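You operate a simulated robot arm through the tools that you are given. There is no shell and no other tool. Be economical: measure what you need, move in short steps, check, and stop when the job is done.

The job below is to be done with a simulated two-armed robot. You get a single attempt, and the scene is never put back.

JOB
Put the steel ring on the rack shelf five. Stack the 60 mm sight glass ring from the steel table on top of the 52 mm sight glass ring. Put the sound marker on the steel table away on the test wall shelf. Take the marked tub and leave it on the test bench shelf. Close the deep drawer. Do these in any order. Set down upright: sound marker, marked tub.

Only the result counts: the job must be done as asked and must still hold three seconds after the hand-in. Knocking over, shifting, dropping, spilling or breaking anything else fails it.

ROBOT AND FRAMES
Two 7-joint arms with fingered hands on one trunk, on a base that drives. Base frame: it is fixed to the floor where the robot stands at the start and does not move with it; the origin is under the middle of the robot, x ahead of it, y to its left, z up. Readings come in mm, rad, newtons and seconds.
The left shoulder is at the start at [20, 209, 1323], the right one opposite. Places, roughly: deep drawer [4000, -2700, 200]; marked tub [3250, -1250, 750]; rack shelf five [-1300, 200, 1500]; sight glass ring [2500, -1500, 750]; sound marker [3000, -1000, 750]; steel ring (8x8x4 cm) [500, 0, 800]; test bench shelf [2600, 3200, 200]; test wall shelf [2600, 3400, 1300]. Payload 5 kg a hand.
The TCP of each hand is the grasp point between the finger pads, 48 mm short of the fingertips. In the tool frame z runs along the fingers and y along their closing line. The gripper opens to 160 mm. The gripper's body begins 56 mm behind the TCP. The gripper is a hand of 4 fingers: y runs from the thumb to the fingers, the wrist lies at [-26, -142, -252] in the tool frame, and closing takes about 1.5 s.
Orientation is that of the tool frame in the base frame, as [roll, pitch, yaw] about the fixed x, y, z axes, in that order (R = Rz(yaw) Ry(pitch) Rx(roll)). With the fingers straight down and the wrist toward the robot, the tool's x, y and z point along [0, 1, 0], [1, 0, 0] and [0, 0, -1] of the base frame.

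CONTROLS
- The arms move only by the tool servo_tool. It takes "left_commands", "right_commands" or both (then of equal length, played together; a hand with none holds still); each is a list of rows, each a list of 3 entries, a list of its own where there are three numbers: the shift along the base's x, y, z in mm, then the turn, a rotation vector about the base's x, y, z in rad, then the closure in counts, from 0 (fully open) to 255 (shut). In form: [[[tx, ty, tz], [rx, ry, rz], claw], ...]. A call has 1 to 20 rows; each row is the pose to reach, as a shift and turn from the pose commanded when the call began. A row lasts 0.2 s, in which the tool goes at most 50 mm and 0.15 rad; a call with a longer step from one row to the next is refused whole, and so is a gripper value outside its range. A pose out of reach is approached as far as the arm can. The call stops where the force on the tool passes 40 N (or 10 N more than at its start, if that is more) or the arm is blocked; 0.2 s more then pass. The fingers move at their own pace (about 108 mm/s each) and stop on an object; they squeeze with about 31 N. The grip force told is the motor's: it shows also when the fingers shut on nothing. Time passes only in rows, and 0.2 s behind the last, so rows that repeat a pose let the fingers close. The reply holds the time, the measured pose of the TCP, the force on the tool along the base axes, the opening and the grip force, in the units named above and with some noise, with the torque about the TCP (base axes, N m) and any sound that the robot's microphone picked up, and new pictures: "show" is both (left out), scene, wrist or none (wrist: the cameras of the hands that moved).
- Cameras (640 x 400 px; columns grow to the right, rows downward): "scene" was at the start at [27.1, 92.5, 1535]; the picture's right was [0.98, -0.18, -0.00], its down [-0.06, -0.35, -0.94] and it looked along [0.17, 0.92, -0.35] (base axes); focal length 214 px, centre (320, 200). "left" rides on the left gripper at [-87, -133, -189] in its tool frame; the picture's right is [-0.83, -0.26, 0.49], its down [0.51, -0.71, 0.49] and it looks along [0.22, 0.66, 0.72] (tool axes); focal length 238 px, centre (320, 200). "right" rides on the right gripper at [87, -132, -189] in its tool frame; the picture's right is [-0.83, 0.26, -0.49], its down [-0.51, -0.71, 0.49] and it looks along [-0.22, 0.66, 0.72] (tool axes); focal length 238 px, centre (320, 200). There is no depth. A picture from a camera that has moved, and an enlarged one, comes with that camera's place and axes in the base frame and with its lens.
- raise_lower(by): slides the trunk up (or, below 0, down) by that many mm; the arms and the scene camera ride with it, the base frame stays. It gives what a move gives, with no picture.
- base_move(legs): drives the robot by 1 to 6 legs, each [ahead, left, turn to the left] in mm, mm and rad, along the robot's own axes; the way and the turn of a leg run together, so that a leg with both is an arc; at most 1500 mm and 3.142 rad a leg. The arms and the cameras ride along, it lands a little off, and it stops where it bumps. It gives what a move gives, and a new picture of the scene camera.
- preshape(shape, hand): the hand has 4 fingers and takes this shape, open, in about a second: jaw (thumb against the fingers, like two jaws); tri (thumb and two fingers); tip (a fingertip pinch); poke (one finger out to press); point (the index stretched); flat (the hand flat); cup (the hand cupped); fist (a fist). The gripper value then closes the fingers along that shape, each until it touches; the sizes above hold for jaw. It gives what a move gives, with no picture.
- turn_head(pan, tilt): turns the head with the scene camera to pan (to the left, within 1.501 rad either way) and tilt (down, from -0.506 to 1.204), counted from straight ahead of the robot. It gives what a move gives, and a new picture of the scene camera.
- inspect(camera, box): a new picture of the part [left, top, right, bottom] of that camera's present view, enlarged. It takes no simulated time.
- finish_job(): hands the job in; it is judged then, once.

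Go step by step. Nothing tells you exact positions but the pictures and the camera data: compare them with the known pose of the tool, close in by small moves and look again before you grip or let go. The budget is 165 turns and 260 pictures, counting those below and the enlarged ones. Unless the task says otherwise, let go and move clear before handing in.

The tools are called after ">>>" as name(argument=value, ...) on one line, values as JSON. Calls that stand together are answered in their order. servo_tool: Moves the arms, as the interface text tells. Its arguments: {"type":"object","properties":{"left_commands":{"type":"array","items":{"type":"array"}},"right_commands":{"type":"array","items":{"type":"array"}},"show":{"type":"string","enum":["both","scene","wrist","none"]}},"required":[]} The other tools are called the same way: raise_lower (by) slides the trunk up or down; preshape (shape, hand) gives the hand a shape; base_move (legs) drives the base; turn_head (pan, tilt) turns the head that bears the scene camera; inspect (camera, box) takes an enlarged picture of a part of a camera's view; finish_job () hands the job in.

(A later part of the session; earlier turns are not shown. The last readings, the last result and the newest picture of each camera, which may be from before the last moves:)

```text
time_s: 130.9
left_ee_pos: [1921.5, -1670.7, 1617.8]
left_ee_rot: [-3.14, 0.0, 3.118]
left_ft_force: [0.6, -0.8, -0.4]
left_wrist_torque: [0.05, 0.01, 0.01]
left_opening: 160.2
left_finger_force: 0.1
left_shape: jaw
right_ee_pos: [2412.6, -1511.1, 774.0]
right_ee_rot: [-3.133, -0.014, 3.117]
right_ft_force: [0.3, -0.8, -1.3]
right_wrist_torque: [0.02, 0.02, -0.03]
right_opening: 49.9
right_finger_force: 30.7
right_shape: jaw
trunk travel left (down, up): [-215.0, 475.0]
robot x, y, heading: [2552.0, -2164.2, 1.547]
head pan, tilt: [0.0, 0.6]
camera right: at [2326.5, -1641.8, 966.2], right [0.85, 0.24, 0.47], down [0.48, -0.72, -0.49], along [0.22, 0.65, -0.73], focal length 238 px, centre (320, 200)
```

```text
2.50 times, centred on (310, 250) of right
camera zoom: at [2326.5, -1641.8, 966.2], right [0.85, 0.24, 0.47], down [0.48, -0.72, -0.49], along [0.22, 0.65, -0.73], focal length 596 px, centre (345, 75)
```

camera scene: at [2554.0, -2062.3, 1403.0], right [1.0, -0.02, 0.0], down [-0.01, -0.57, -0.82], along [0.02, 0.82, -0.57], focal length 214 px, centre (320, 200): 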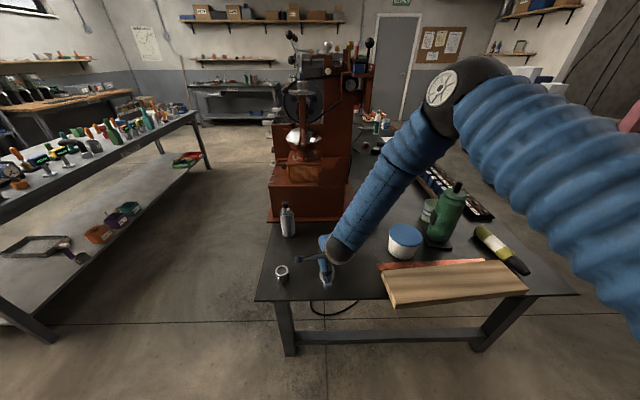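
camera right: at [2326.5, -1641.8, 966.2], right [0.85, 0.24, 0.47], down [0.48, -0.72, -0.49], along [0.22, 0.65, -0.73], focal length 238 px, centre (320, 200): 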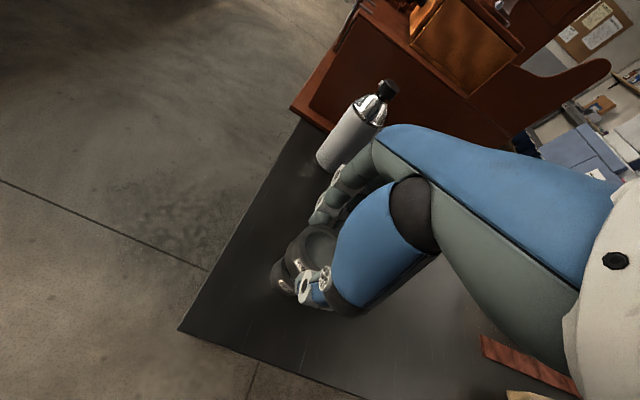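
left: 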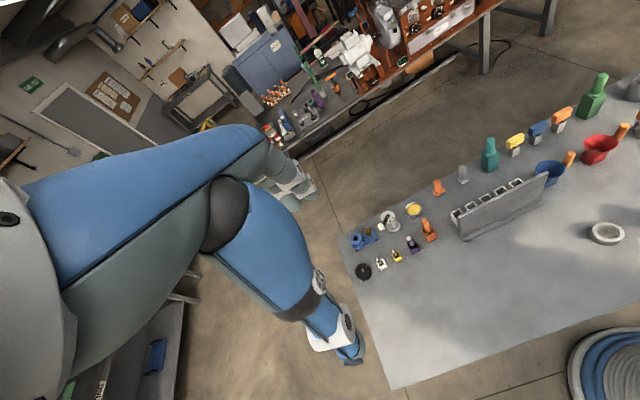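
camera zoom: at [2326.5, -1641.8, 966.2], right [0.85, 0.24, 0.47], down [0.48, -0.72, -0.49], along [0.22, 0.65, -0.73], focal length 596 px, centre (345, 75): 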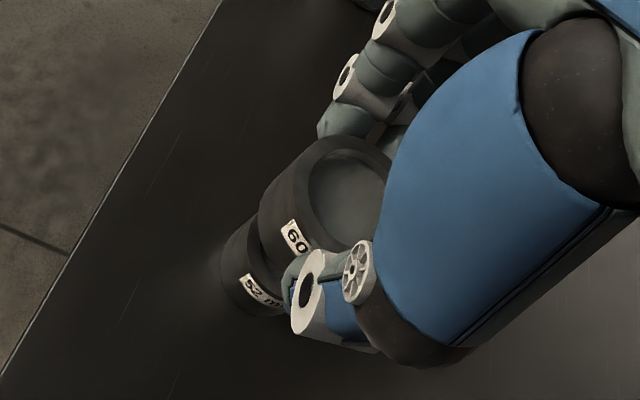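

Alignment looks right within a few mm. I lower in small steps until contact.

>>> servo_tool(right_commands=[[[0, 0, -8], [0, 0, 0], 255], [[0, 0, -14], [0, 0, 0], 255], [[0, 0, -17], [0, 0, 0], 255], [[0, 0, -20], [0, 0, 0], 255], [[0, 0, -22], [0, 0, 0], 255], [[0, 0, -24], [0, 0, 0], 255], [[0, 0, -24], [0, 0, 0], 255]], show="none")

>>> inspect(camera="scene", box=[260, 230, 320, 290])

>>> inspect(camera="right", box=[230, 170, 390, 330])

```text
time_s: 132.5
left_ee_pos: [1921.3, -1672.9, 1619.0]
left_ee_rot: [3.141, -0.001, 3.118]
left_ft_force: [-0.1, -0.1, 0.6]
left_wrist_torque: [0.0, 0.0, -0.01]
left_opening: 160.0
left_finger_force: 0.1
left_shape: jaw
right_ee_pos: [2411.4, -1510.7, 753.6]
right_ee_rot: [-3.138, -0.016, 3.119]
right_ft_force: [-1.6, -2.0, 26.3]
right_wrist_torque: [0.11, 0.07, 0.02]
right_opening: 51.4
right_finger_force: 31.0
right_shape: jaw
trunk travel left (down, up): [-215.0, 475.0]
robot x, y, heading: [2551.7, -2162.0, 1.551]
head pan, tilt: [0.0, 0.6]
```

```text
6.67 times, centred on (290, 260) of scene
camera zoom: at [2554.3, -2064.0, 1403.3], right [1.0, -0.02, 0.0], down [-0.01, -0.56, -0.83], along [0.02, 0.83, -0.56], focal length 1430 px, centre (520, -200)
```

zoom: 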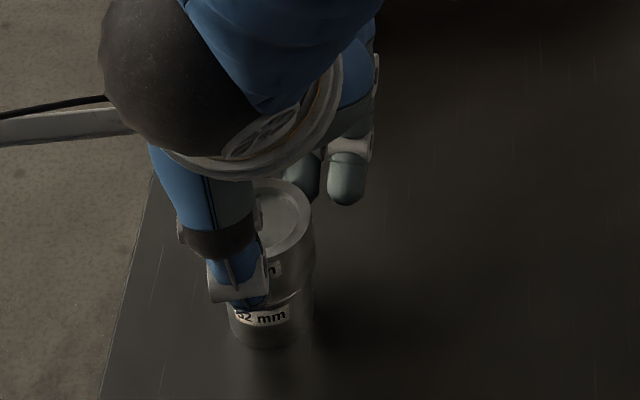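

```text
2.50 times, centred on (310, 250) of right
camera zoom: at [2326.5, -1641.6, 944.2], right [0.85, 0.24, 0.47], down [0.48, -0.72, -0.5], along [0.22, 0.65, -0.73], focal length 596 px, centre (345, 75)
```

zoom: 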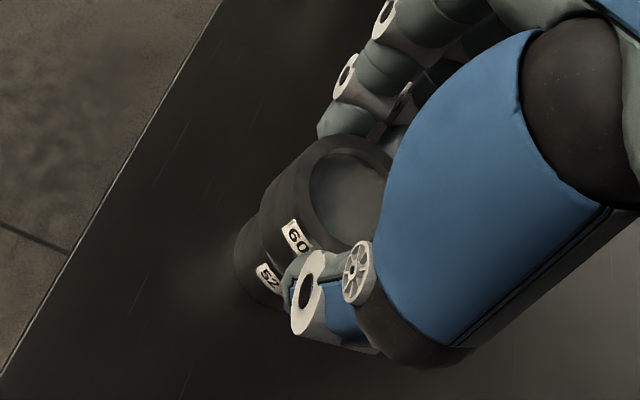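

It rests on the 52 mm ring. I relieve pressure and open gently.

>>> servo_tool(right_commands=[[[0, 0, 3], [0, 0, 0], 255], [[0, 0, 3], [0, 0, 0], 255], [[0, 0, 3], [0, 0, 0], 165], [[0, 0, 3], [0, 0, 0], 150], [[0, 0, 3], [0, 0, 0], 130], [[0, 0, 3], [0, 0, 0], 110], [[0, 0, 3], [0, 0, 0], 100], [[0, 0, 3], [0, 0, 0], 100]], show="none")

>>> inspect(camera="right", box=[230, 170, 390, 330])

>>> inspect(camera="scene", box=[260, 230, 320, 290])

```text
time_s: 134.3
left_ee_pos: [1919.9, -1670.9, 1616.6]
left_ee_rot: [-3.139, 0.0, 3.12]
left_ft_force: [-0.4, 0.2, 1.0]
left_wrist_torque: [-0.03, 0.01, 0.01]
left_opening: 159.9
left_finger_force: 0.1
left_shape: jaw
right_ee_pos: [2413.7, -1512.3, 753.2]
right_ee_rot: [-3.134, -0.012, 3.123]
right_ft_force: [0.5, 0.7, 0.6]
right_wrist_torque: [-0.02, -0.01, -0.02]
right_opening: 96.7
right_finger_force: 0.0
right_shape: jaw
trunk travel left (down, up): [-215.0, 475.0]
robot x, y, heading: [2549.8, -2163.1, 1.549]
head pan, tilt: [0.0, 0.6]
```

```text
2.50 times, centred on (310, 250) of right
camera zoom: at [2326.6, -1641.8, 944.6], right [0.85, 0.24, 0.47], down [0.48, -0.72, -0.49], along [0.22, 0.65, -0.73], focal length 596 px, centre (345, 75)
```

zoom: 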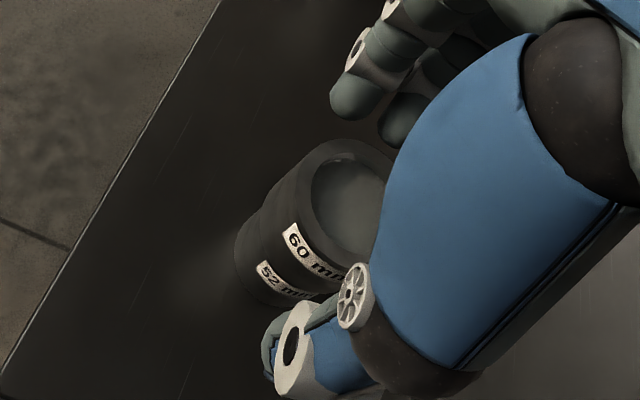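

```text
6.67 times, centred on (290, 260) of scene
camera zoom: at [2554.0, -2062.1, 1403.0], right [1.0, -0.02, 0.0], down [-0.01, -0.57, -0.82], along [0.02, 0.82, -0.57], focal length 1430 px, centre (520, -200)
```

zoom: 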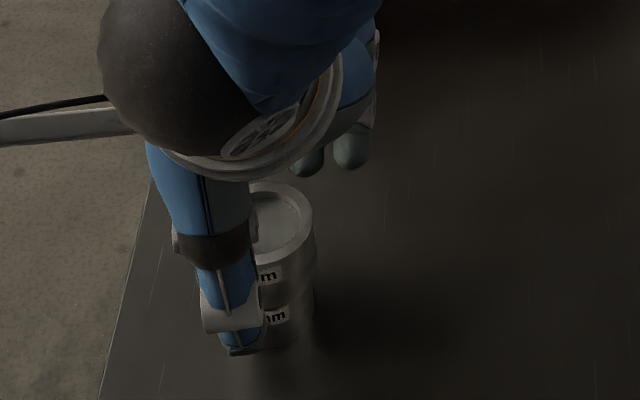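

Stacked and released. I rise straight up and verify the stack.

>>> servo_tool(right_commands=[[[0, 0, 20], [0, 0, 0], 90], [[0, 0, 60], [0, 0, 0], 80], [[0, 0, 110], [0, 0, 0], 80], [[0, 0, 160], [0, 0, 0], 80], [[0, 0, 210], [0, 0, 0], 80], [[0, 0, 260], [0, 0, 0], 80], [[0, 0, 310], [0, 0, 0], 80], [[0, 0, 360], [0, 0, 0], 80], [[0, -40, 390], [0, 0, 0], 80], [[0, -80, 420], [0, 0, 0], 80], [[40, -100, 440], [0, 0, 0], 80], [[80, -110, 450], [0, 0, 0], 80], [[130, -110, 450], [0, 0, 0], 80], [[180, -110, 450], [0, 0, 0], 80]], show="scene")

>>> inspect(camera="scene", box=[240, 220, 340, 300])

```text
time_s: 137.3
left_ee_pos: [1923.1, -1671.3, 1619.5]
left_ee_rot: [-3.141, -0.004, 3.118]
left_ft_force: [2.6, 0.9, 1.6]
left_wrist_torque: [-0.01, 0.22, 0.05]
left_opening: 160.0
left_finger_force: 0.1
left_shape: jaw
right_ee_pos: [2593.5, -1622.4, 1203.7]
right_ee_rot: [-3.136, -0.017, 3.12]
right_ft_force: [1.4, -0.8, -0.6]
right_wrist_torque: [0.04, 0.06, 0.05]
right_opening: 109.3
right_finger_force: 0.0
right_shape: jaw
trunk travel left (down, up): [-215.0, 475.0]
robot x, y, heading: [2551.7, -2163.8, 1.551]
head pan, tilt: [0.0, 0.6]
camera scene: at [2556.5, -2062.9, 1403.0], right [1.0, -0.02, 0.0], down [-0.01, -0.56, -0.83], along [0.02, 0.82, -0.56], focal length 214 px, centre (320, 200)
```

scene: 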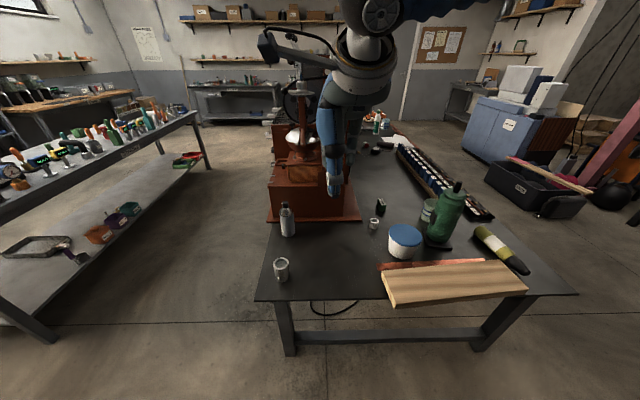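

```text
5.00 times, centred on (290, 260) of scene
camera zoom: at [2556.5, -2062.9, 1403.0], right [1.0, -0.02, 0.0], down [-0.01, -0.56, -0.83], along [0.02, 0.82, -0.56], focal length 1072 px, centre (470, -100)
```

zoom: 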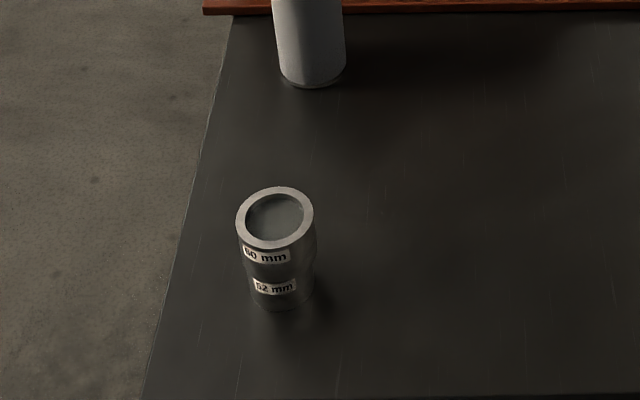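

The stack stands squarely. Next the deep drawer: I turn right toward it and look.

>>> base_move(legs=[[0, 0, -1.55], [300, 0, 0]])

>>> turn_head(pan=-0.4, tilt=0.5)

```text
time_s: 143.1
left_ee_pos: [3337.9, -1522.9, 1616.6]
left_ee_rot: [-3.14, 0.0, 1.566]
left_ft_force: [1.1, 0.0, -0.4]
left_wrist_torque: [-0.04, 0.09, 0.0]
left_opening: 159.7
left_finger_force: 0.0
left_shape: jaw
right_ee_pos: [3397.7, -2193.4, 1202.7]
right_ee_rot: [-3.135, -0.015, 1.567]
right_ft_force: [0.5, -0.4, -0.8]
right_wrist_torque: [0.03, 0.04, 0.02]
right_opening: 109.8
right_finger_force: 0.0
right_shape: jaw
trunk travel left (down, up): [-215.0, 475.0]
robot x, y, heading: [2859.5, -2164.3, -0.005]
head pan, tilt: [0.0, 0.6]
camera scene: at [2955.4, -2162.3, 1402.9], right [0.0, -1.0, 0.0], down [-0.57, 0.0, -0.82], along [0.82, 0.0, -0.57], focal length 214 px, centre (320, 200)
```

scene: 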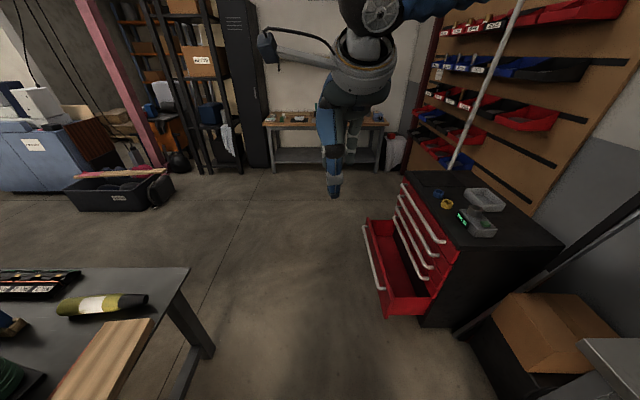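

```text
time_s: 144.0
left_ee_pos: [3335.1, -1522.8, 1617.3]
left_ee_rot: [-3.141, 0.0, 1.566]
left_ft_force: [0.3, 0.0, -0.3]
left_wrist_torque: [0.02, 0.01, -0.01]
left_opening: 160.1
left_finger_force: 0.1
left_shape: jaw
right_ee_pos: [3395.8, -2193.2, 1204.7]
right_ee_rot: [-3.134, -0.014, 1.567]
right_ft_force: [-0.3, -0.1, 0.2]
right_wrist_torque: [-0.02, -0.03, 0.0]
right_opening: 109.8
right_finger_force: 0.0
right_shape: jaw
trunk travel left (down, up): [-215.0, 475.0]
robot x, y, heading: [2852.9, -2162.3, -0.002]
head pan, tilt: [-0.4, 0.499]
camera scene: at [2949.6, -2197.7, 1412.1], right [-0.39, -0.92, 0.0], down [-0.44, 0.19, -0.88], along [0.81, -0.34, -0.48], focal length 214 px, centre (320, 200)
```

scene: 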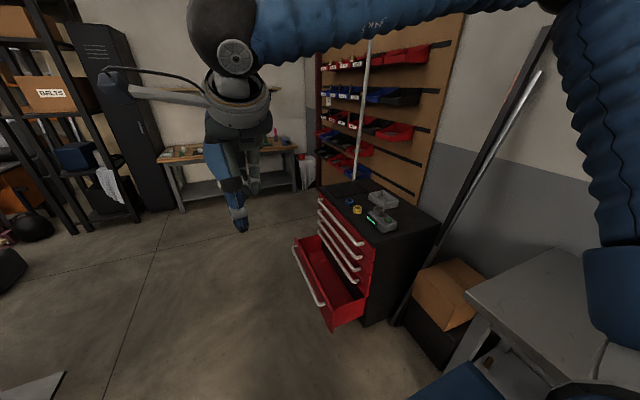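

The red cabinet's deep bottom drawer is pulled out toward +y. I drive in front of it and face it (heading -y).

>>> base_move(legs=[[400, 140, 0], [680, 0, 0], [0, 0, -1.57]])

>>> turn_head(pan=0.3, tilt=0.9)

```text
time_s: 153.7
left_ee_pos: [4566.3, -2506.3, 1617.1]
left_ee_rot: [-3.141, 0.0, 0.0]
left_ft_force: [-0.6, -0.5, -0.2]
left_wrist_torque: [0.01, -0.01, 0.0]
left_opening: 160.2
left_finger_force: 0.0
left_shape: jaw
right_ee_pos: [3895.4, -2570.1, 1204.9]
right_ee_rot: [-3.133, -0.013, -0.001]
right_ft_force: [0.0, 0.6, -0.5]
right_wrist_torque: [0.0, -0.04, -0.02]
right_opening: 109.7
right_finger_force: 0.0
right_shape: jaw
trunk travel left (down, up): [-215.0, 475.0]
robot x, y, heading: [3925.2, -2029.6, -1.572]
head pan, tilt: [-0.4, 0.499]
camera scene: at [3889.9, -2122.5, 1412.0], right [-0.92, 0.39, 0.0], down [0.19, 0.44, -0.88], along [-0.34, -0.81, -0.48], focal length 214 px, centre (320, 200)
```

scene: 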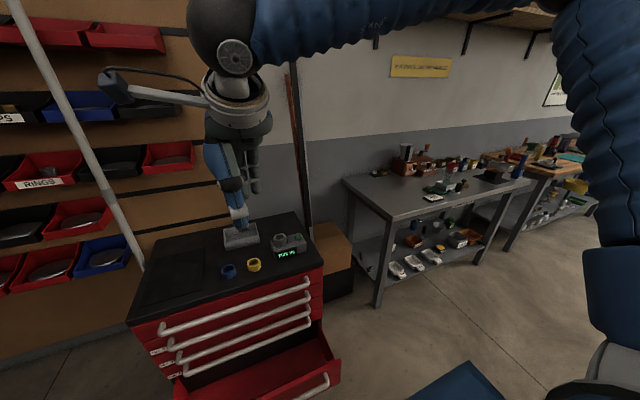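

```text
time_s: 154.8
left_ee_pos: [4567.6, -2506.3, 1616.5]
left_ee_rot: [-3.14, 0.0, 0.0]
left_ft_force: [-0.1, -0.1, 0.0]
left_wrist_torque: [0.02, 0.01, 0.0]
left_opening: 160.0
left_finger_force: 0.1
left_shape: jaw
right_ee_pos: [3896.9, -2569.4, 1203.7]
right_ee_rot: [-3.135, -0.014, -0.001]
right_ft_force: [0.2, -0.2, 0.1]
right_wrist_torque: [-0.01, 0.0, 0.0]
right_opening: 109.5
right_finger_force: 0.0
right_shape: jaw
trunk travel left (down, up): [-215.0, 475.0]
robot x, y, heading: [3926.7, -2027.5, -1.569]
head pan, tilt: [0.3, 0.901]
camera scene: at [3947.8, -2110.7, 1378.2], right [-0.96, -0.29, 0.0], down [-0.23, 0.75, -0.62], along [0.18, -0.59, -0.78], focal length 214 px, centre (320, 200)
```

scene: 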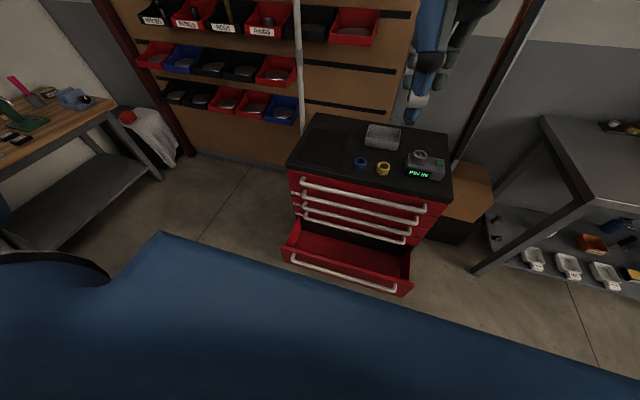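

I back off a little, lower the trunk fully and form a fist with the right hand to push the drawer.

>>> base_move(legs=[[-170, -30, 0]])

>>> raise_lower(by=-210)

>>> preshape(shape="fist", hand="right")

>>> servo_tool(right_commands=[[[0, 30, -45], [-0.1, 0, 0], 0], [[0, 60, -85], [-0.2, 0, 0], 0], [[0, 90, -125], [-0.3, 0, 0], 0], [[0, 100, -170], [-0.4, 0, 0], 0], [[0, 100, -215], [-0.5, 0, 0], 0], [[0, 100, -260], [-0.6, 0, 0], 0], [[0, 100, -305], [-0.6, 0, 0], 0], [[0, 100, -350], [-0.6, 0, 0], 0], [[0, 100, -395], [-0.6, 0, 0], 0], [[0, 100, -440], [-0.6, 0, 0], 0]])

```text
time_s: 156.2
left_ee_pos: [4536.6, -2336.1, 1617.5]
left_ee_rot: [3.141, 0.002, -0.001]
left_ft_force: [-0.2, 2.0, 0.4]
left_wrist_torque: [-0.17, -0.05, 0.03]
left_opening: 160.2
left_finger_force: 0.1
left_shape: jaw
right_ee_pos: [3866.4, -2401.1, 1205.4]
right_ee_rot: [-3.137, -0.013, 0.0]
right_ft_force: [0.1, 1.3, -0.1]
right_wrist_torque: [-0.1, 0.02, -0.05]
right_opening: 109.5
right_finger_force: 0.0
right_shape: jaw
trunk travel left (down, up): [-215.0, 475.0]
robot x, y, heading: [3892.1, -1861.9, -1.576]
head pan, tilt: [0.3, 0.901]
camera scene: at [3917.5, -1941.4, 1378.3], right [-0.95, -0.3, 0.0], down [-0.23, 0.75, -0.62], along [0.18, -0.59, -0.78], focal length 214 px, centre (320, 200)
```

scene: 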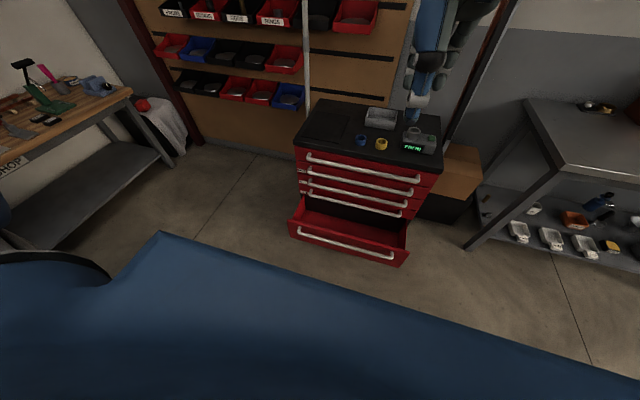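

```text
time_s: 158.5
left_ee_pos: [4537.1, -2337.0, 1407.8]
left_ee_rot: [-3.141, 0.002, 0.0]
left_ft_force: [0.2, 0.6, 0.8]
left_wrist_torque: [-0.05, -0.01, -0.02]
left_opening: 160.1
left_finger_force: 0.0
left_shape: jaw
right_ee_pos: [3866.1, -2401.5, 994.2]
right_ee_rot: [-3.137, -0.014, 0.0]
right_ft_force: [-0.2, -0.3, 0.5]
right_wrist_torque: [-0.04, 0.01, 0.03]
right_opening: 109.5
right_finger_force: 0.0
right_shape: jaw
trunk travel left (down, up): [-5.0, 685.0]
robot x, y, heading: [3895.8, -1863.2, -1.569]
head pan, tilt: [0.3, 0.901]
```

```text
time_s: 159.4
left_ee_pos: [4537.1, -2337.0, 1407.0]
left_ee_rot: [3.141, 0.0, 0.0]
left_ft_force: [-0.2, 0.3, 0.8]
left_wrist_torque: [0.03, 0.0, -0.01]
left_opening: 159.9
left_finger_force: 0.0
left_shape: jaw
right_ee_pos: [3866.4, -2402.1, 994.9]
right_ee_rot: [-3.135, -0.014, -0.002]
right_ft_force: [0.3, 0.1, -0.4]
right_wrist_torque: [0.01, -0.06, 0.0]
right_opening: 0.2
right_finger_force: 0.1
right_shape: fist
trunk travel left (down, up): [-5.0, 685.0]
robot x, y, heading: [3895.2, -1862.6, -1.573]
head pan, tilt: [0.3, 0.901]
```

```text
refused: row 1 steps farther than a row can; nothing moved
```

A step was too long; I resend with shorter steps, going down in front of the drawer.

>>> servo_tool(right_commands=[[[4, 25, -38], [-0.05, 0, 0], 0], [[8, 50, -76], [-0.1, 0, 0], 0], [[12, 75, -114], [-0.15, 0, 0], 0], [[16, 100, -152], [-0.2, 0, 0], 0], [[20, 100, -195], [-0.25, 0, 0], 0], [[24, 100, -240], [-0.3, 0, 0], 0], [[28, 100, -285], [-0.35, 0, 0], 0], [[32, 100, -330], [-0.4, 0, 0], 0], [[36, 100, -375], [-0.45, 0, 0], 0], [[40, 100, -420], [-0.5, 0, 0], 0], [[44, 100, -465], [-0.55, 0, 0], 0], [[48, 100, -510], [-0.6, 0, 0], 0], [[52, 100, -555], [-0.6, 0, 0], 0], [[56, 100, -600], [-0.6, 0, 0], 0], [[60, 100, -645], [-0.6, 0, 0], 0], [[64, 100, -690], [-0.6, 0, 0], 0], [[64, 100, -715], [-0.6, 0, 0], 0]])

```text
time_s: 161.6
left_ee_pos: [4537.3, -2336.9, 1408.0]
left_ee_rot: [3.14, 0.0, 0.0]
left_ft_force: [-0.1, 1.0, 1.5]
left_wrist_torque: [-0.08, 0.02, 0.0]
left_opening: 159.7
left_finger_force: 0.0
left_shape: jaw
right_ee_pos: [3903.1, -2335.2, 610.2]
right_ee_rot: [2.594, -0.017, -0.011]
right_ft_force: [-0.1, 0.7, -0.3]
right_wrist_torque: [-0.05, 0.0, 0.0]
right_opening: 0.0
right_finger_force: 0.1
right_shape: fist
trunk travel left (down, up): [-5.0, 685.0]
robot x, y, heading: [3893.9, -1860.2, -1.575]
head pan, tilt: [0.3, 0.901]
stopped in row 10 (right hand): the force on the tool passed its limit (the readings are from after the stop); the commanded pose is now the measured one
camera scene: at [3917.9, -1942.5, 1168.3], right [-0.96, -0.3, 0.0], down [-0.23, 0.75, -0.62], along [0.18, -0.59, -0.78], focal length 214 px, centre (320, 200)
camera right: at [3990.7, -2124.1, 705.2], right [-0.84, 0.04, 0.53], down [-0.49, 0.35, -0.8], along [-0.22, -0.93, -0.28], focal length 238 px, centre (320, 200)
```

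scene: 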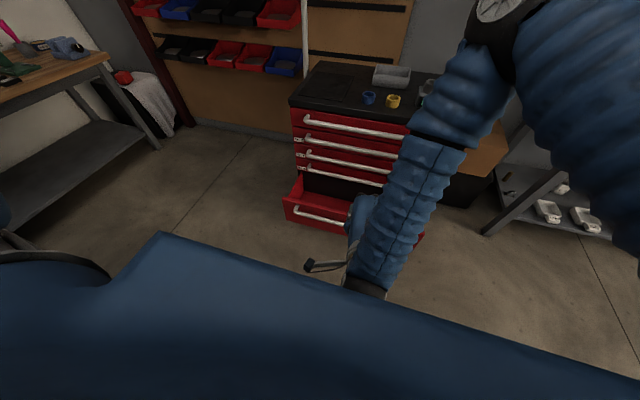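
right: 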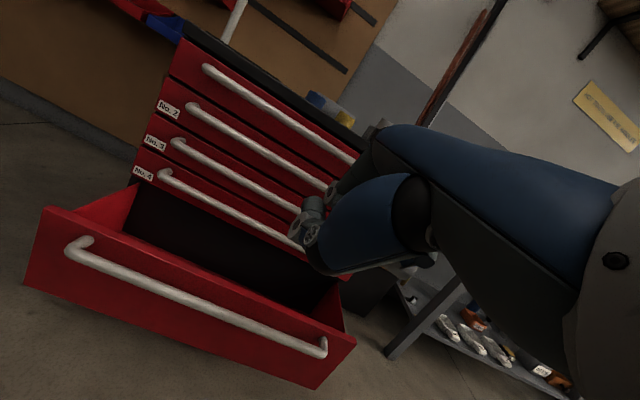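

The wrist seems to have met the robot's own body. I move the hand forward first and then descend.

>>> servo_tool(right_commands=[[[5, -35, 10], [0, 0, 0], 0], [[10, -75, 10], [0, 0, 0], 0], [[14, -85, -30], [0, 0, 0], 0], [[18, -85, -75], [0, 0, 0], 0], [[22, -85, -120], [0, 0, 0], 0], [[26, -85, -165], [0, 0, 0], 0], [[30, -85, -210], [0, 0, 0], 0], [[30, -85, -255], [0, 0, 0], 0], [[30, -85, -300], [0, 0, 0], 0], [[30, -85, -330], [0, 0, 0], 0]])

```text
time_s: 163.8
left_ee_pos: [4537.6, -2337.4, 1406.1]
left_ee_rot: [-3.141, 0.0, 0.0]
left_ft_force: [0.3, -0.5, -0.6]
left_wrist_torque: [0.01, 0.0, 0.01]
left_opening: 159.9
left_finger_force: 0.0
left_shape: jaw
right_ee_pos: [3933.5, -2417.1, 281.5]
right_ee_rot: [2.594, -0.018, -0.01]
right_ft_force: [0.2, -0.5, -0.2]
right_wrist_torque: [0.15, 0.02, -0.01]
right_opening: 0.0
right_finger_force: 0.2
right_shape: fist
trunk travel left (down, up): [-5.0, 685.0]
robot x, y, heading: [3892.3, -1859.5, -1.575]
head pan, tilt: [0.3, 0.901]
camera scene: at [3917.8, -1942.7, 1168.2], right [-0.95, -0.3, 0.0], down [-0.23, 0.75, -0.62], along [0.18, -0.59, -0.78], focal length 214 px, centre (320, 200)
camera right: at [4020.0, -2207.8, 375.6], right [-0.84, 0.04, 0.53], down [-0.49, 0.35, -0.8], along [-0.22, -0.93, -0.28], focal length 238 px, centre (320, 200)
```

scene: 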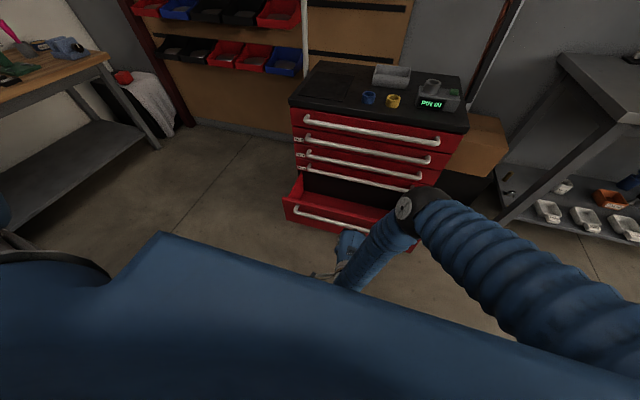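
right: 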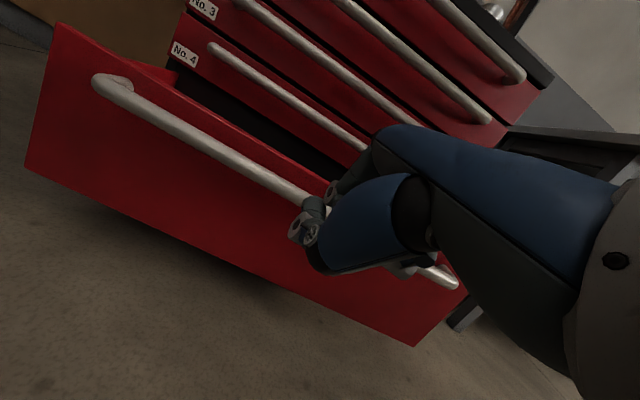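

The fist is right in front of the drawer's handle. I push forward (-y).

>>> servo_tool(right_commands=[[[0, -30, -10], [0, 0, 0], 0], [[0, -60, -10], [0, 0, 0], 0], [[0, -85, -10], [0, 0, 0], 0], [[0, -105, -10], [0, 0, 0], 0], [[0, -125, -10], [0, 0, 0], 0], [[0, -145, -10], [0, 0, 0], 0], [[0, -165, -10], [0, 0, 0], 0], [[0, -185, -10], [0, 0, 0], 0], [[0, -205, -10], [0, 0, 0], 0], [[0, -225, -10], [0, 0, 0], 0], [[0, -245, -10], [0, 0, 0], 0], [[0, -265, -10], [0, 0, 0], 0], [[0, -285, -10], [0, 0, 0], 0], [[0, -305, -10], [0, 0, 0], 0], [[0, -325, -10], [0, 0, 0], 0], [[0, -345, -10], [0, 0, 0], 0]])

```text
time_s: 166.6
left_ee_pos: [4536.3, -2337.8, 1406.6]
left_ee_rot: [-3.141, 0.0, -0.001]
left_ft_force: [0.1, -1.1, -0.7]
left_wrist_torque: [0.11, 0.0, 0.0]
left_opening: 159.9
left_finger_force: 0.1
left_shape: jaw
right_ee_pos: [3934.3, -2679.8, 264.6]
right_ee_rot: [2.611, -0.02, -0.004]
right_ft_force: [-0.1, 7.0, -1.9]
right_wrist_torque: [0.09, 0.0, 0.29]
right_opening: 0.2
right_finger_force: 0.1
right_shape: fist
right hand out of reach, approached as far as the arm can: row 13
trunk travel left (down, up): [-5.0, 685.0]
robot x, y, heading: [3891.6, -1862.4, -1.574]
head pan, tilt: [0.3, 0.901]
stopped in row 13 (right hand): the force on the tool passed its limit (the readings are from after the stop); the commanded pose is now the measured one
camera scene: at [3917.8, -1942.4, 1168.0], right [-0.95, -0.3, 0.0], down [-0.23, 0.75, -0.62], along [0.18, -0.59, -0.78], focal length 214 px, centre (320, 200)
camera right: at [4020.3, -2471.0, 362.7], right [-0.84, 0.03, 0.53], down [-0.49, 0.36, -0.79], along [-0.22, -0.93, -0.29], focal length 238 px, centre (320, 200)
```

scene: 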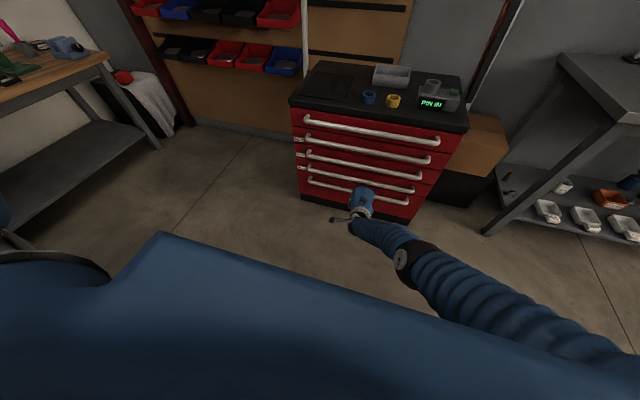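
right: 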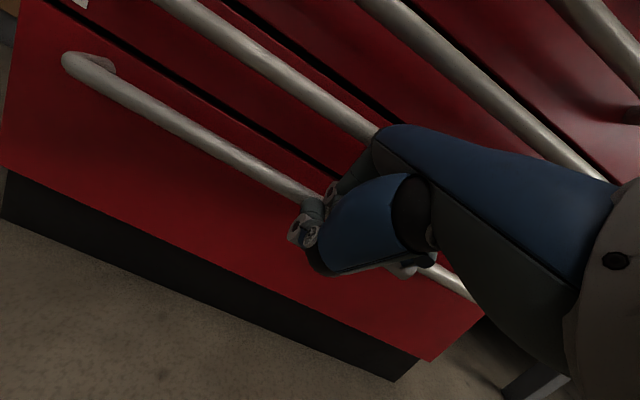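

The drawer looks shut; I check the gap by zooming.

>>> inspect(camera="scene", box=[280, 90, 480, 230])

>>> inspect(camera="right", box=[0, 0, 320, 200])

```text
2.86 times, centred on (380, 160) of scene
camera zoom: at [3917.8, -1942.4, 1168.0], right [-0.95, -0.3, 0.0], down [-0.23, 0.75, -0.62], along [0.18, -0.59, -0.78], focal length 613 px, centre (149, 314)
```

zoom: 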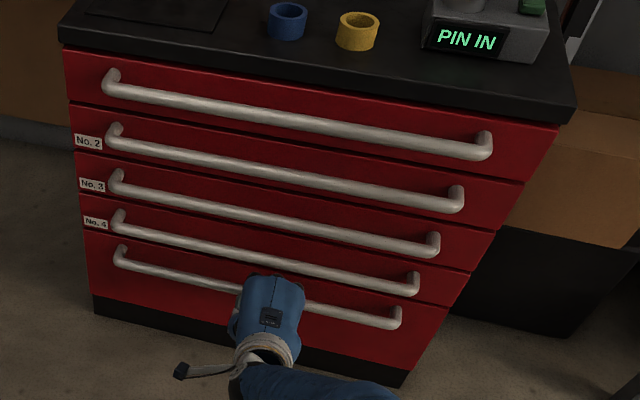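

```text
2.00 times, centred on (160, 100) of right
camera zoom: at [4020.3, -2471.0, 362.7], right [-0.84, 0.03, 0.53], down [-0.49, 0.36, -0.79], along [-0.22, -0.93, -0.29], focal length 477 px, centre (640, 400)
```

zoom: 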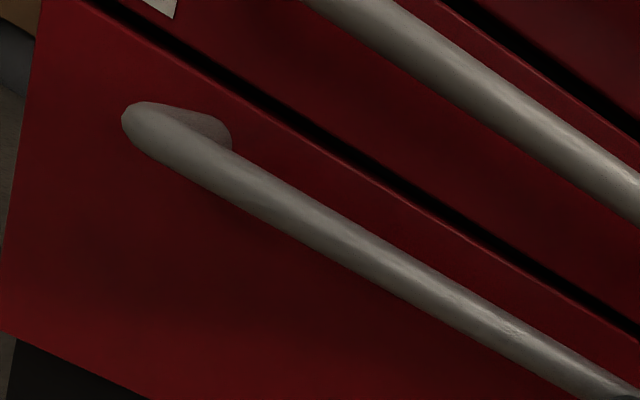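

It looks flush; I make sure with one more firm push from a slightly closer stand.

>>> servo_tool(right_commands=[[[0, 40, 0], [0, 0, 0], 0], [[0, 85, 0], [0, 0, 0], 0], [[0, 130, 0], [0, 0, 0], 0]], show="none")

>>> base_move(legs=[[100, 0, 0]])

>>> servo_tool(right_commands=[[[0, -15, 0], [0, 0, 0], 0], [[0, -25, 0], [0, 0, 0], 0], [[0, -35, 0], [0, 0, 0], 0], [[0, -45, 0], [0, 0, 0], 0], [[0, -55, 0], [0, 0, 0], 0], [[0, -65, 0], [0, 0, 0], 0], [[0, -75, 0], [0, 0, 0], 0], [[0, -85, 0], [0, 0, 0], 0]])

```text
time_s: 167.4
left_ee_pos: [4537.9, -2336.5, 1407.9]
left_ee_rot: [3.141, 0.001, -0.002]
left_ft_force: [0.3, -0.2, -1.4]
left_wrist_torque: [-0.01, 0.03, 0.02]
left_opening: 160.0
left_finger_force: 0.1
left_shape: jaw
right_ee_pos: [3932.8, -2554.8, 266.9]
right_ee_rot: [2.603, -0.018, -0.005]
right_ft_force: [-1.6, -2.6, 2.2]
right_wrist_torque: [0.38, -0.09, 0.12]
right_opening: 153.5
right_finger_force: 0.0
right_shape: fist
trunk travel left (down, up): [-5.0, 685.0]
robot x, y, heading: [3897.0, -1858.3, -1.57]
head pan, tilt: [0.3, 0.901]
```

```text
time_s: 168.5
left_ee_pos: [4537.7, -2438.9, 1406.3]
left_ee_rot: [-3.141, 0.002, -0.001]
left_ft_force: [0.4, -1.4, -0.9]
left_wrist_torque: [0.22, 0.04, -0.03]
left_opening: 159.8
left_finger_force: 0.2
left_shape: jaw
right_ee_pos: [3932.9, -2652.8, 264.8]
right_ee_rot: [2.61, -0.018, -0.006]
right_ft_force: [0.8, -0.4, -1.5]
right_wrist_torque: [-0.01, -0.03, 0.03]
right_opening: 153.6
right_finger_force: 0.2
right_shape: fist
trunk travel left (down, up): [-5.0, 685.0]
robot x, y, heading: [3895.9, -1959.8, -1.567]
head pan, tilt: [0.3, 0.901]
camera scene: at [3918.0, -2042.8, 1168.0], right [-0.96, -0.3, 0.0], down [-0.23, 0.75, -0.62], along [0.18, -0.59, -0.78], focal length 214 px, centre (320, 200)
```

scene: 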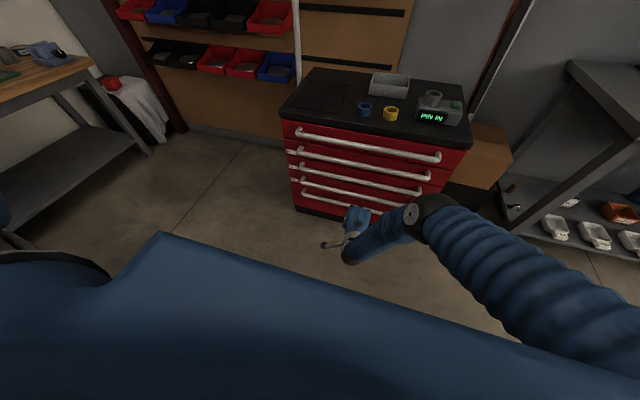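

```text
time_s: 169.6
left_ee_pos: [4537.3, -2436.0, 1406.0]
left_ee_rot: [-3.139, 0.002, -0.001]
left_ft_force: [-0.1, -0.2, -0.5]
left_wrist_torque: [0.08, 0.02, -0.02]
left_opening: 159.8
left_finger_force: 0.0
left_shape: jaw
right_ee_pos: [3935.5, -2685.6, 256.7]
right_ee_rot: [2.626, -0.018, -0.001]
right_ft_force: [-3.6, 21.8, 4.2]
right_wrist_torque: [-0.53, -0.12, 0.48]
right_opening: 0.0
right_finger_force: 0.1
right_shape: fist
trunk travel left (down, up): [-5.0, 685.0]
robot x, y, heading: [3893.9, -1957.9, -1.571]
head pan, tilt: [0.3, 0.901]
stopped in row 5 (right hand): the force on the tool passed its limit (the readings are from after the stop); the commanded pose is now the measured one
camera scene: at [3917.6, -2040.4, 1168.2], right [-0.96, -0.3, 0.0], down [-0.23, 0.75, -0.62], along [0.18, -0.59, -0.78], focal length 214 px, centre (320, 200)
camera right: at [4020.7, -2477.0, 358.4], right [-0.84, 0.01, 0.54], down [-0.49, 0.37, -0.79], along [-0.21, -0.93, -0.31], focal length 238 px, centre (320, 200)
```

scene: 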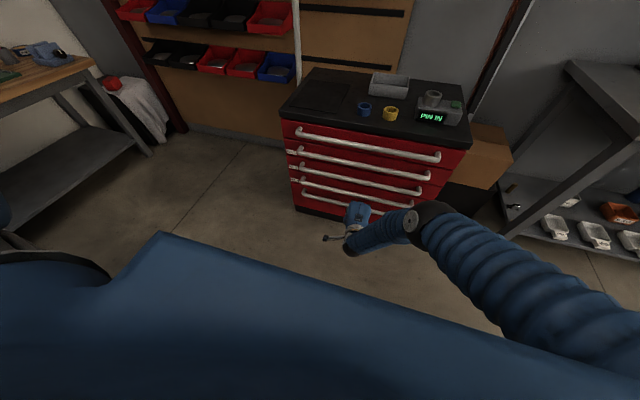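
right: 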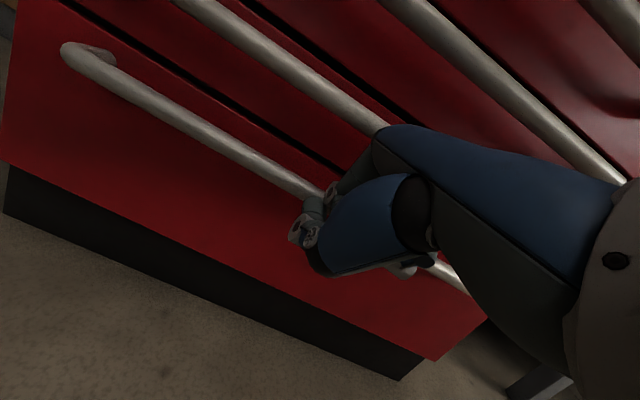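

The drawer is firmly closed. I retract the hand straight back and raise it.

>>> servo_tool(right_commands=[[[0, 40, 0], [0, 0, 0], 0], [[0, 85, 0], [0, 0, 0], 0], [[0, 110, 35], [0, 0, 0], 0], [[0, 110, 80], [0.08, 0, 0], 0], [[0, 110, 125], [0.16, 0, 0], 0], [[0, 110, 170], [0.24, 0, 0], 0], [[0, 110, 215], [0.32, 0, 0], 0], [[0, 110, 260], [0.4, 0, 0], 0], [[0, 110, 305], [0.46, 0, 0], 0], [[0, 110, 350], [0.51, 0, 0], 0], [[0, 110, 395], [0.51, 0, 0], 0], [[0, 110, 440], [0.51, 0, 0], 0], [[0, 110, 485], [0.51, 0, 0], 0], [[0, 110, 530], [0.51, 0, 0], 0], [[0, 110, 575], [0.51, 0, 0], 0], [[0, 110, 620], [0.51, 0, 0], 0], [[0, 110, 665], [0.51, 0, 0], 0]], show="scene")

>>> preshape(shape="jaw", hand="right")

>>> inspect(camera="scene", box=[260, 60, 480, 230])

```text
time_s: 173.2
left_ee_pos: [4536.5, -2436.0, 1407.0]
left_ee_rot: [3.14, 0.001, -0.001]
left_ft_force: [-0.3, -0.6, 0.1]
left_wrist_torque: [-0.06, -0.02, 0.02]
left_opening: 159.8
left_finger_force: 0.2
left_shape: jaw
right_ee_pos: [3933.7, -2577.4, 924.9]
right_ee_rot: [3.131, -0.015, -0.012]
right_ft_force: [-0.6, 0.1, -0.5]
right_wrist_torque: [-0.08, -0.03, -0.01]
right_opening: 0.2
right_finger_force: 0.0
right_shape: fist
trunk travel left (down, up): [-5.0, 685.0]
robot x, y, heading: [3896.9, -1959.3, -1.572]
head pan, tilt: [0.3, 0.901]
camera scene: at [3917.4, -2040.4, 1168.2], right [-0.96, -0.3, 0.0], down [-0.23, 0.75, -0.62], along [0.18, -0.59, -0.78], focal length 214 px, centre (320, 200)
```

scene: 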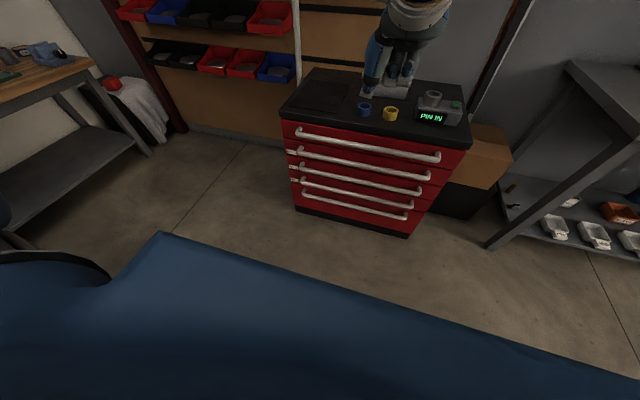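

```text
time_s: 174.1
left_ee_pos: [4537.1, -2435.9, 1406.9]
left_ee_rot: [-3.141, 0.002, 0.0]
left_ft_force: [-0.4, 0.6, 0.8]
left_wrist_torque: [0.02, -0.02, 0.02]
left_opening: 160.1
left_finger_force: 0.0
left_shape: jaw
right_ee_pos: [3932.4, -2578.6, 924.3]
right_ee_rot: [3.13, -0.015, -0.01]
right_ft_force: [-0.3, -0.3, 0.5]
right_wrist_torque: [0.04, 0.01, 0.02]
right_opening: 160.0
right_finger_force: 0.1
right_shape: jaw
trunk travel left (down, up): [-5.0, 685.0]
robot x, y, heading: [3897.5, -1963.4, -1.568]
head pan, tilt: [0.3, 0.901]
```

```text
2.35 times, centred on (370, 145) of scene
camera zoom: at [3917.7, -2041.0, 1168.2], right [-0.96, -0.3, 0.0], down [-0.23, 0.75, -0.62], along [0.18, -0.59, -0.78], focal length 505 px, centre (202, 329)
```

zoom: 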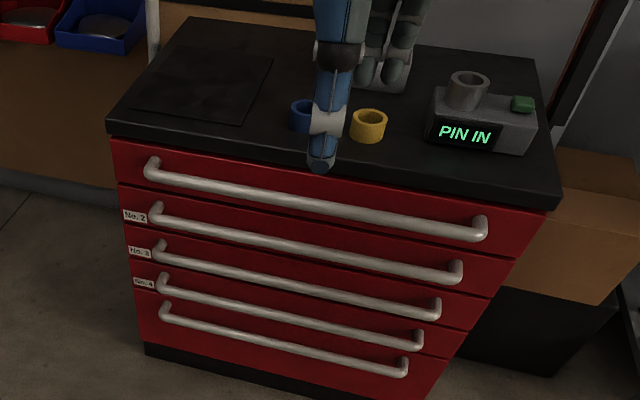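

The drawer is flush. Now I raise the trunk and drive to the steel table's right side for the tub and the marker.

>>> raise_lower(by=350)

>>> base_move(legs=[[-830, 60, 0], [0, 0, -1.57]])

>>> turn_head(pan=0.0, tilt=0.6)

```text
time_s: 177.5
left_ee_pos: [4536.8, -2436.1, 1755.7]
left_ee_rot: [-3.139, 0.002, 0.0]
left_ft_force: [0.2, -0.1, -0.7]
left_wrist_torque: [0.01, -0.01, 0.06]
left_opening: 159.9
left_finger_force: 0.0
left_shape: jaw
right_ee_pos: [3935.4, -2578.7, 1272.9]
right_ee_rot: [3.129, -0.015, -0.009]
right_ft_force: [-0.2, 0.7, -0.1]
right_wrist_torque: [0.0, -0.02, 0.0]
right_opening: 159.4
right_finger_force: 0.0
right_shape: jaw
trunk travel left (down, up): [-355.0, 335.0]
robot x, y, heading: [3892.8, -1957.5, -1.569]
head pan, tilt: [0.3, 0.901]
```

```text
time_s: 185.8
left_ee_pos: [3475.3, -1762.2, 1756.9]
left_ee_rot: [-3.141, 0.001, -1.571]
left_ft_force: [0.2, -0.2, -0.4]
left_wrist_torque: [0.02, -0.03, 0.04]
left_opening: 160.0
left_finger_force: 0.0
left_shape: jaw
right_ee_pos: [3333.1, -1160.3, 1274.6]
right_ee_rot: [3.128, -0.015, -1.582]
right_ft_force: [0.4, 0.1, -0.6]
right_wrist_torque: [-0.01, 0.0, -0.01]
right_opening: 159.7
right_finger_force: 0.1
right_shape: jaw
trunk travel left (down, up): [-355.0, 335.0]
robot x, y, heading: [3953.8, -1120.0, -3.141]
head pan, tilt: [0.3, 0.901]
camera scene: at [3870.6, -1142.4, 1518.2], right [-0.3, 0.96, 0.0], down [0.75, 0.23, -0.62], along [-0.59, -0.18, -0.78], focal length 214 px, centre (320, 200)
```

scene: 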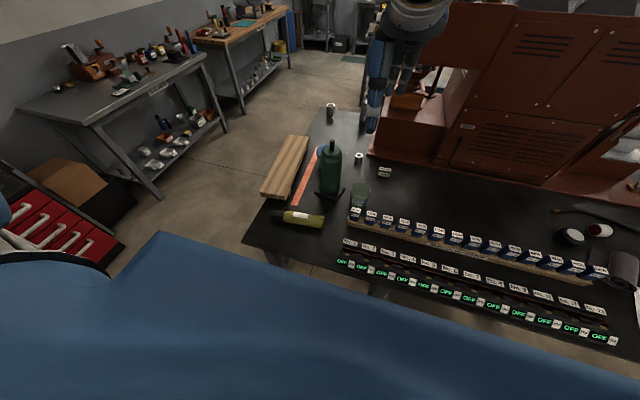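

```text
time_s: 186.6
left_ee_pos: [3475.2, -1762.1, 1756.3]
left_ee_rot: [-3.141, 0.001, -1.569]
left_ft_force: [-0.4, -0.2, 0.1]
left_wrist_torque: [0.0, 0.01, -0.01]
left_opening: 160.0
left_finger_force: 0.0
left_shape: jaw
right_ee_pos: [3332.3, -1159.9, 1274.6]
right_ee_rot: [3.13, -0.015, -1.582]
right_ft_force: [0.4, 0.2, 0.5]
right_wrist_torque: [0.01, -0.01, -0.02]
right_opening: 159.6
right_finger_force: 0.1
right_shape: jaw
trunk travel left (down, up): [-355.0, 335.0]
robot x, y, heading: [3950.2, -1119.0, -3.148]
head pan, tilt: [0.0, 0.6]
camera scene: at [3854.4, -1120.3, 1542.9], right [0.0, 1.0, 0.0], down [0.57, 0.0, -0.82], along [-0.82, 0.0, -0.57], focal length 214 px, centre (320, 200)
```

scene: 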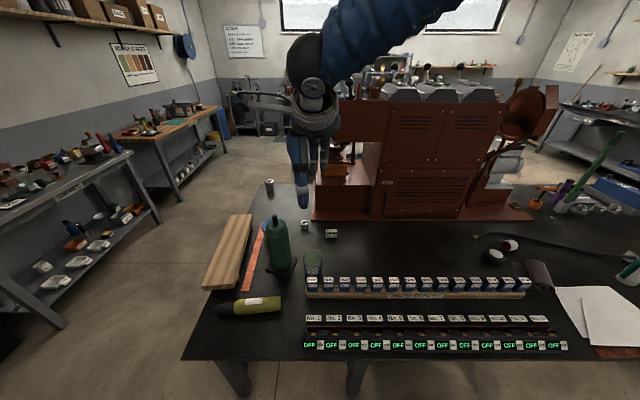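

I zoom on the tub and the marker.

>>> inspect(camera="scene", box=[250, 200, 370, 300])

>>> inspect(camera="right", box=[0, 0, 640, 400])

```text
4.00 times, centred on (310, 250) of scene
camera zoom: at [3854.4, -1120.3, 1542.9], right [0.0, 1.0, 0.0], down [0.57, 0.0, -0.82], along [-0.82, 0.0, -0.57], focal length 858 px, centre (360, 0)
```

zoom: 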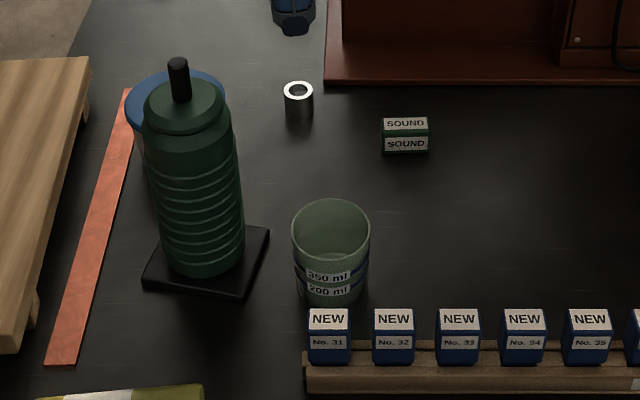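

```text
1.00 times, centred on (320, 200) of right
camera zoom: at [3467.6, -1245.3, 1463.8], right [-0.24, 0.84, 0.48], down [0.71, 0.49, -0.51], along [-0.66, 0.21, -0.72], focal length 238 px, centre (320, 200)
```

zoom: 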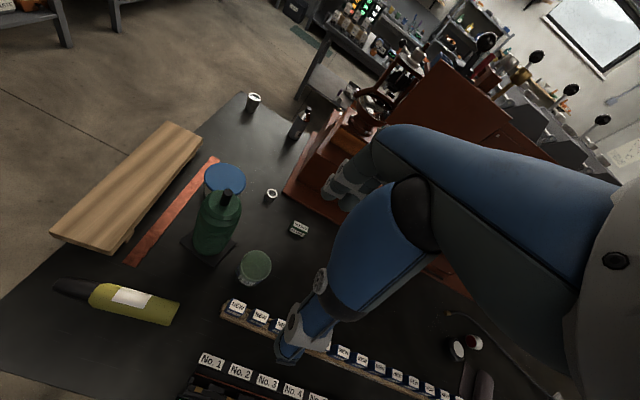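

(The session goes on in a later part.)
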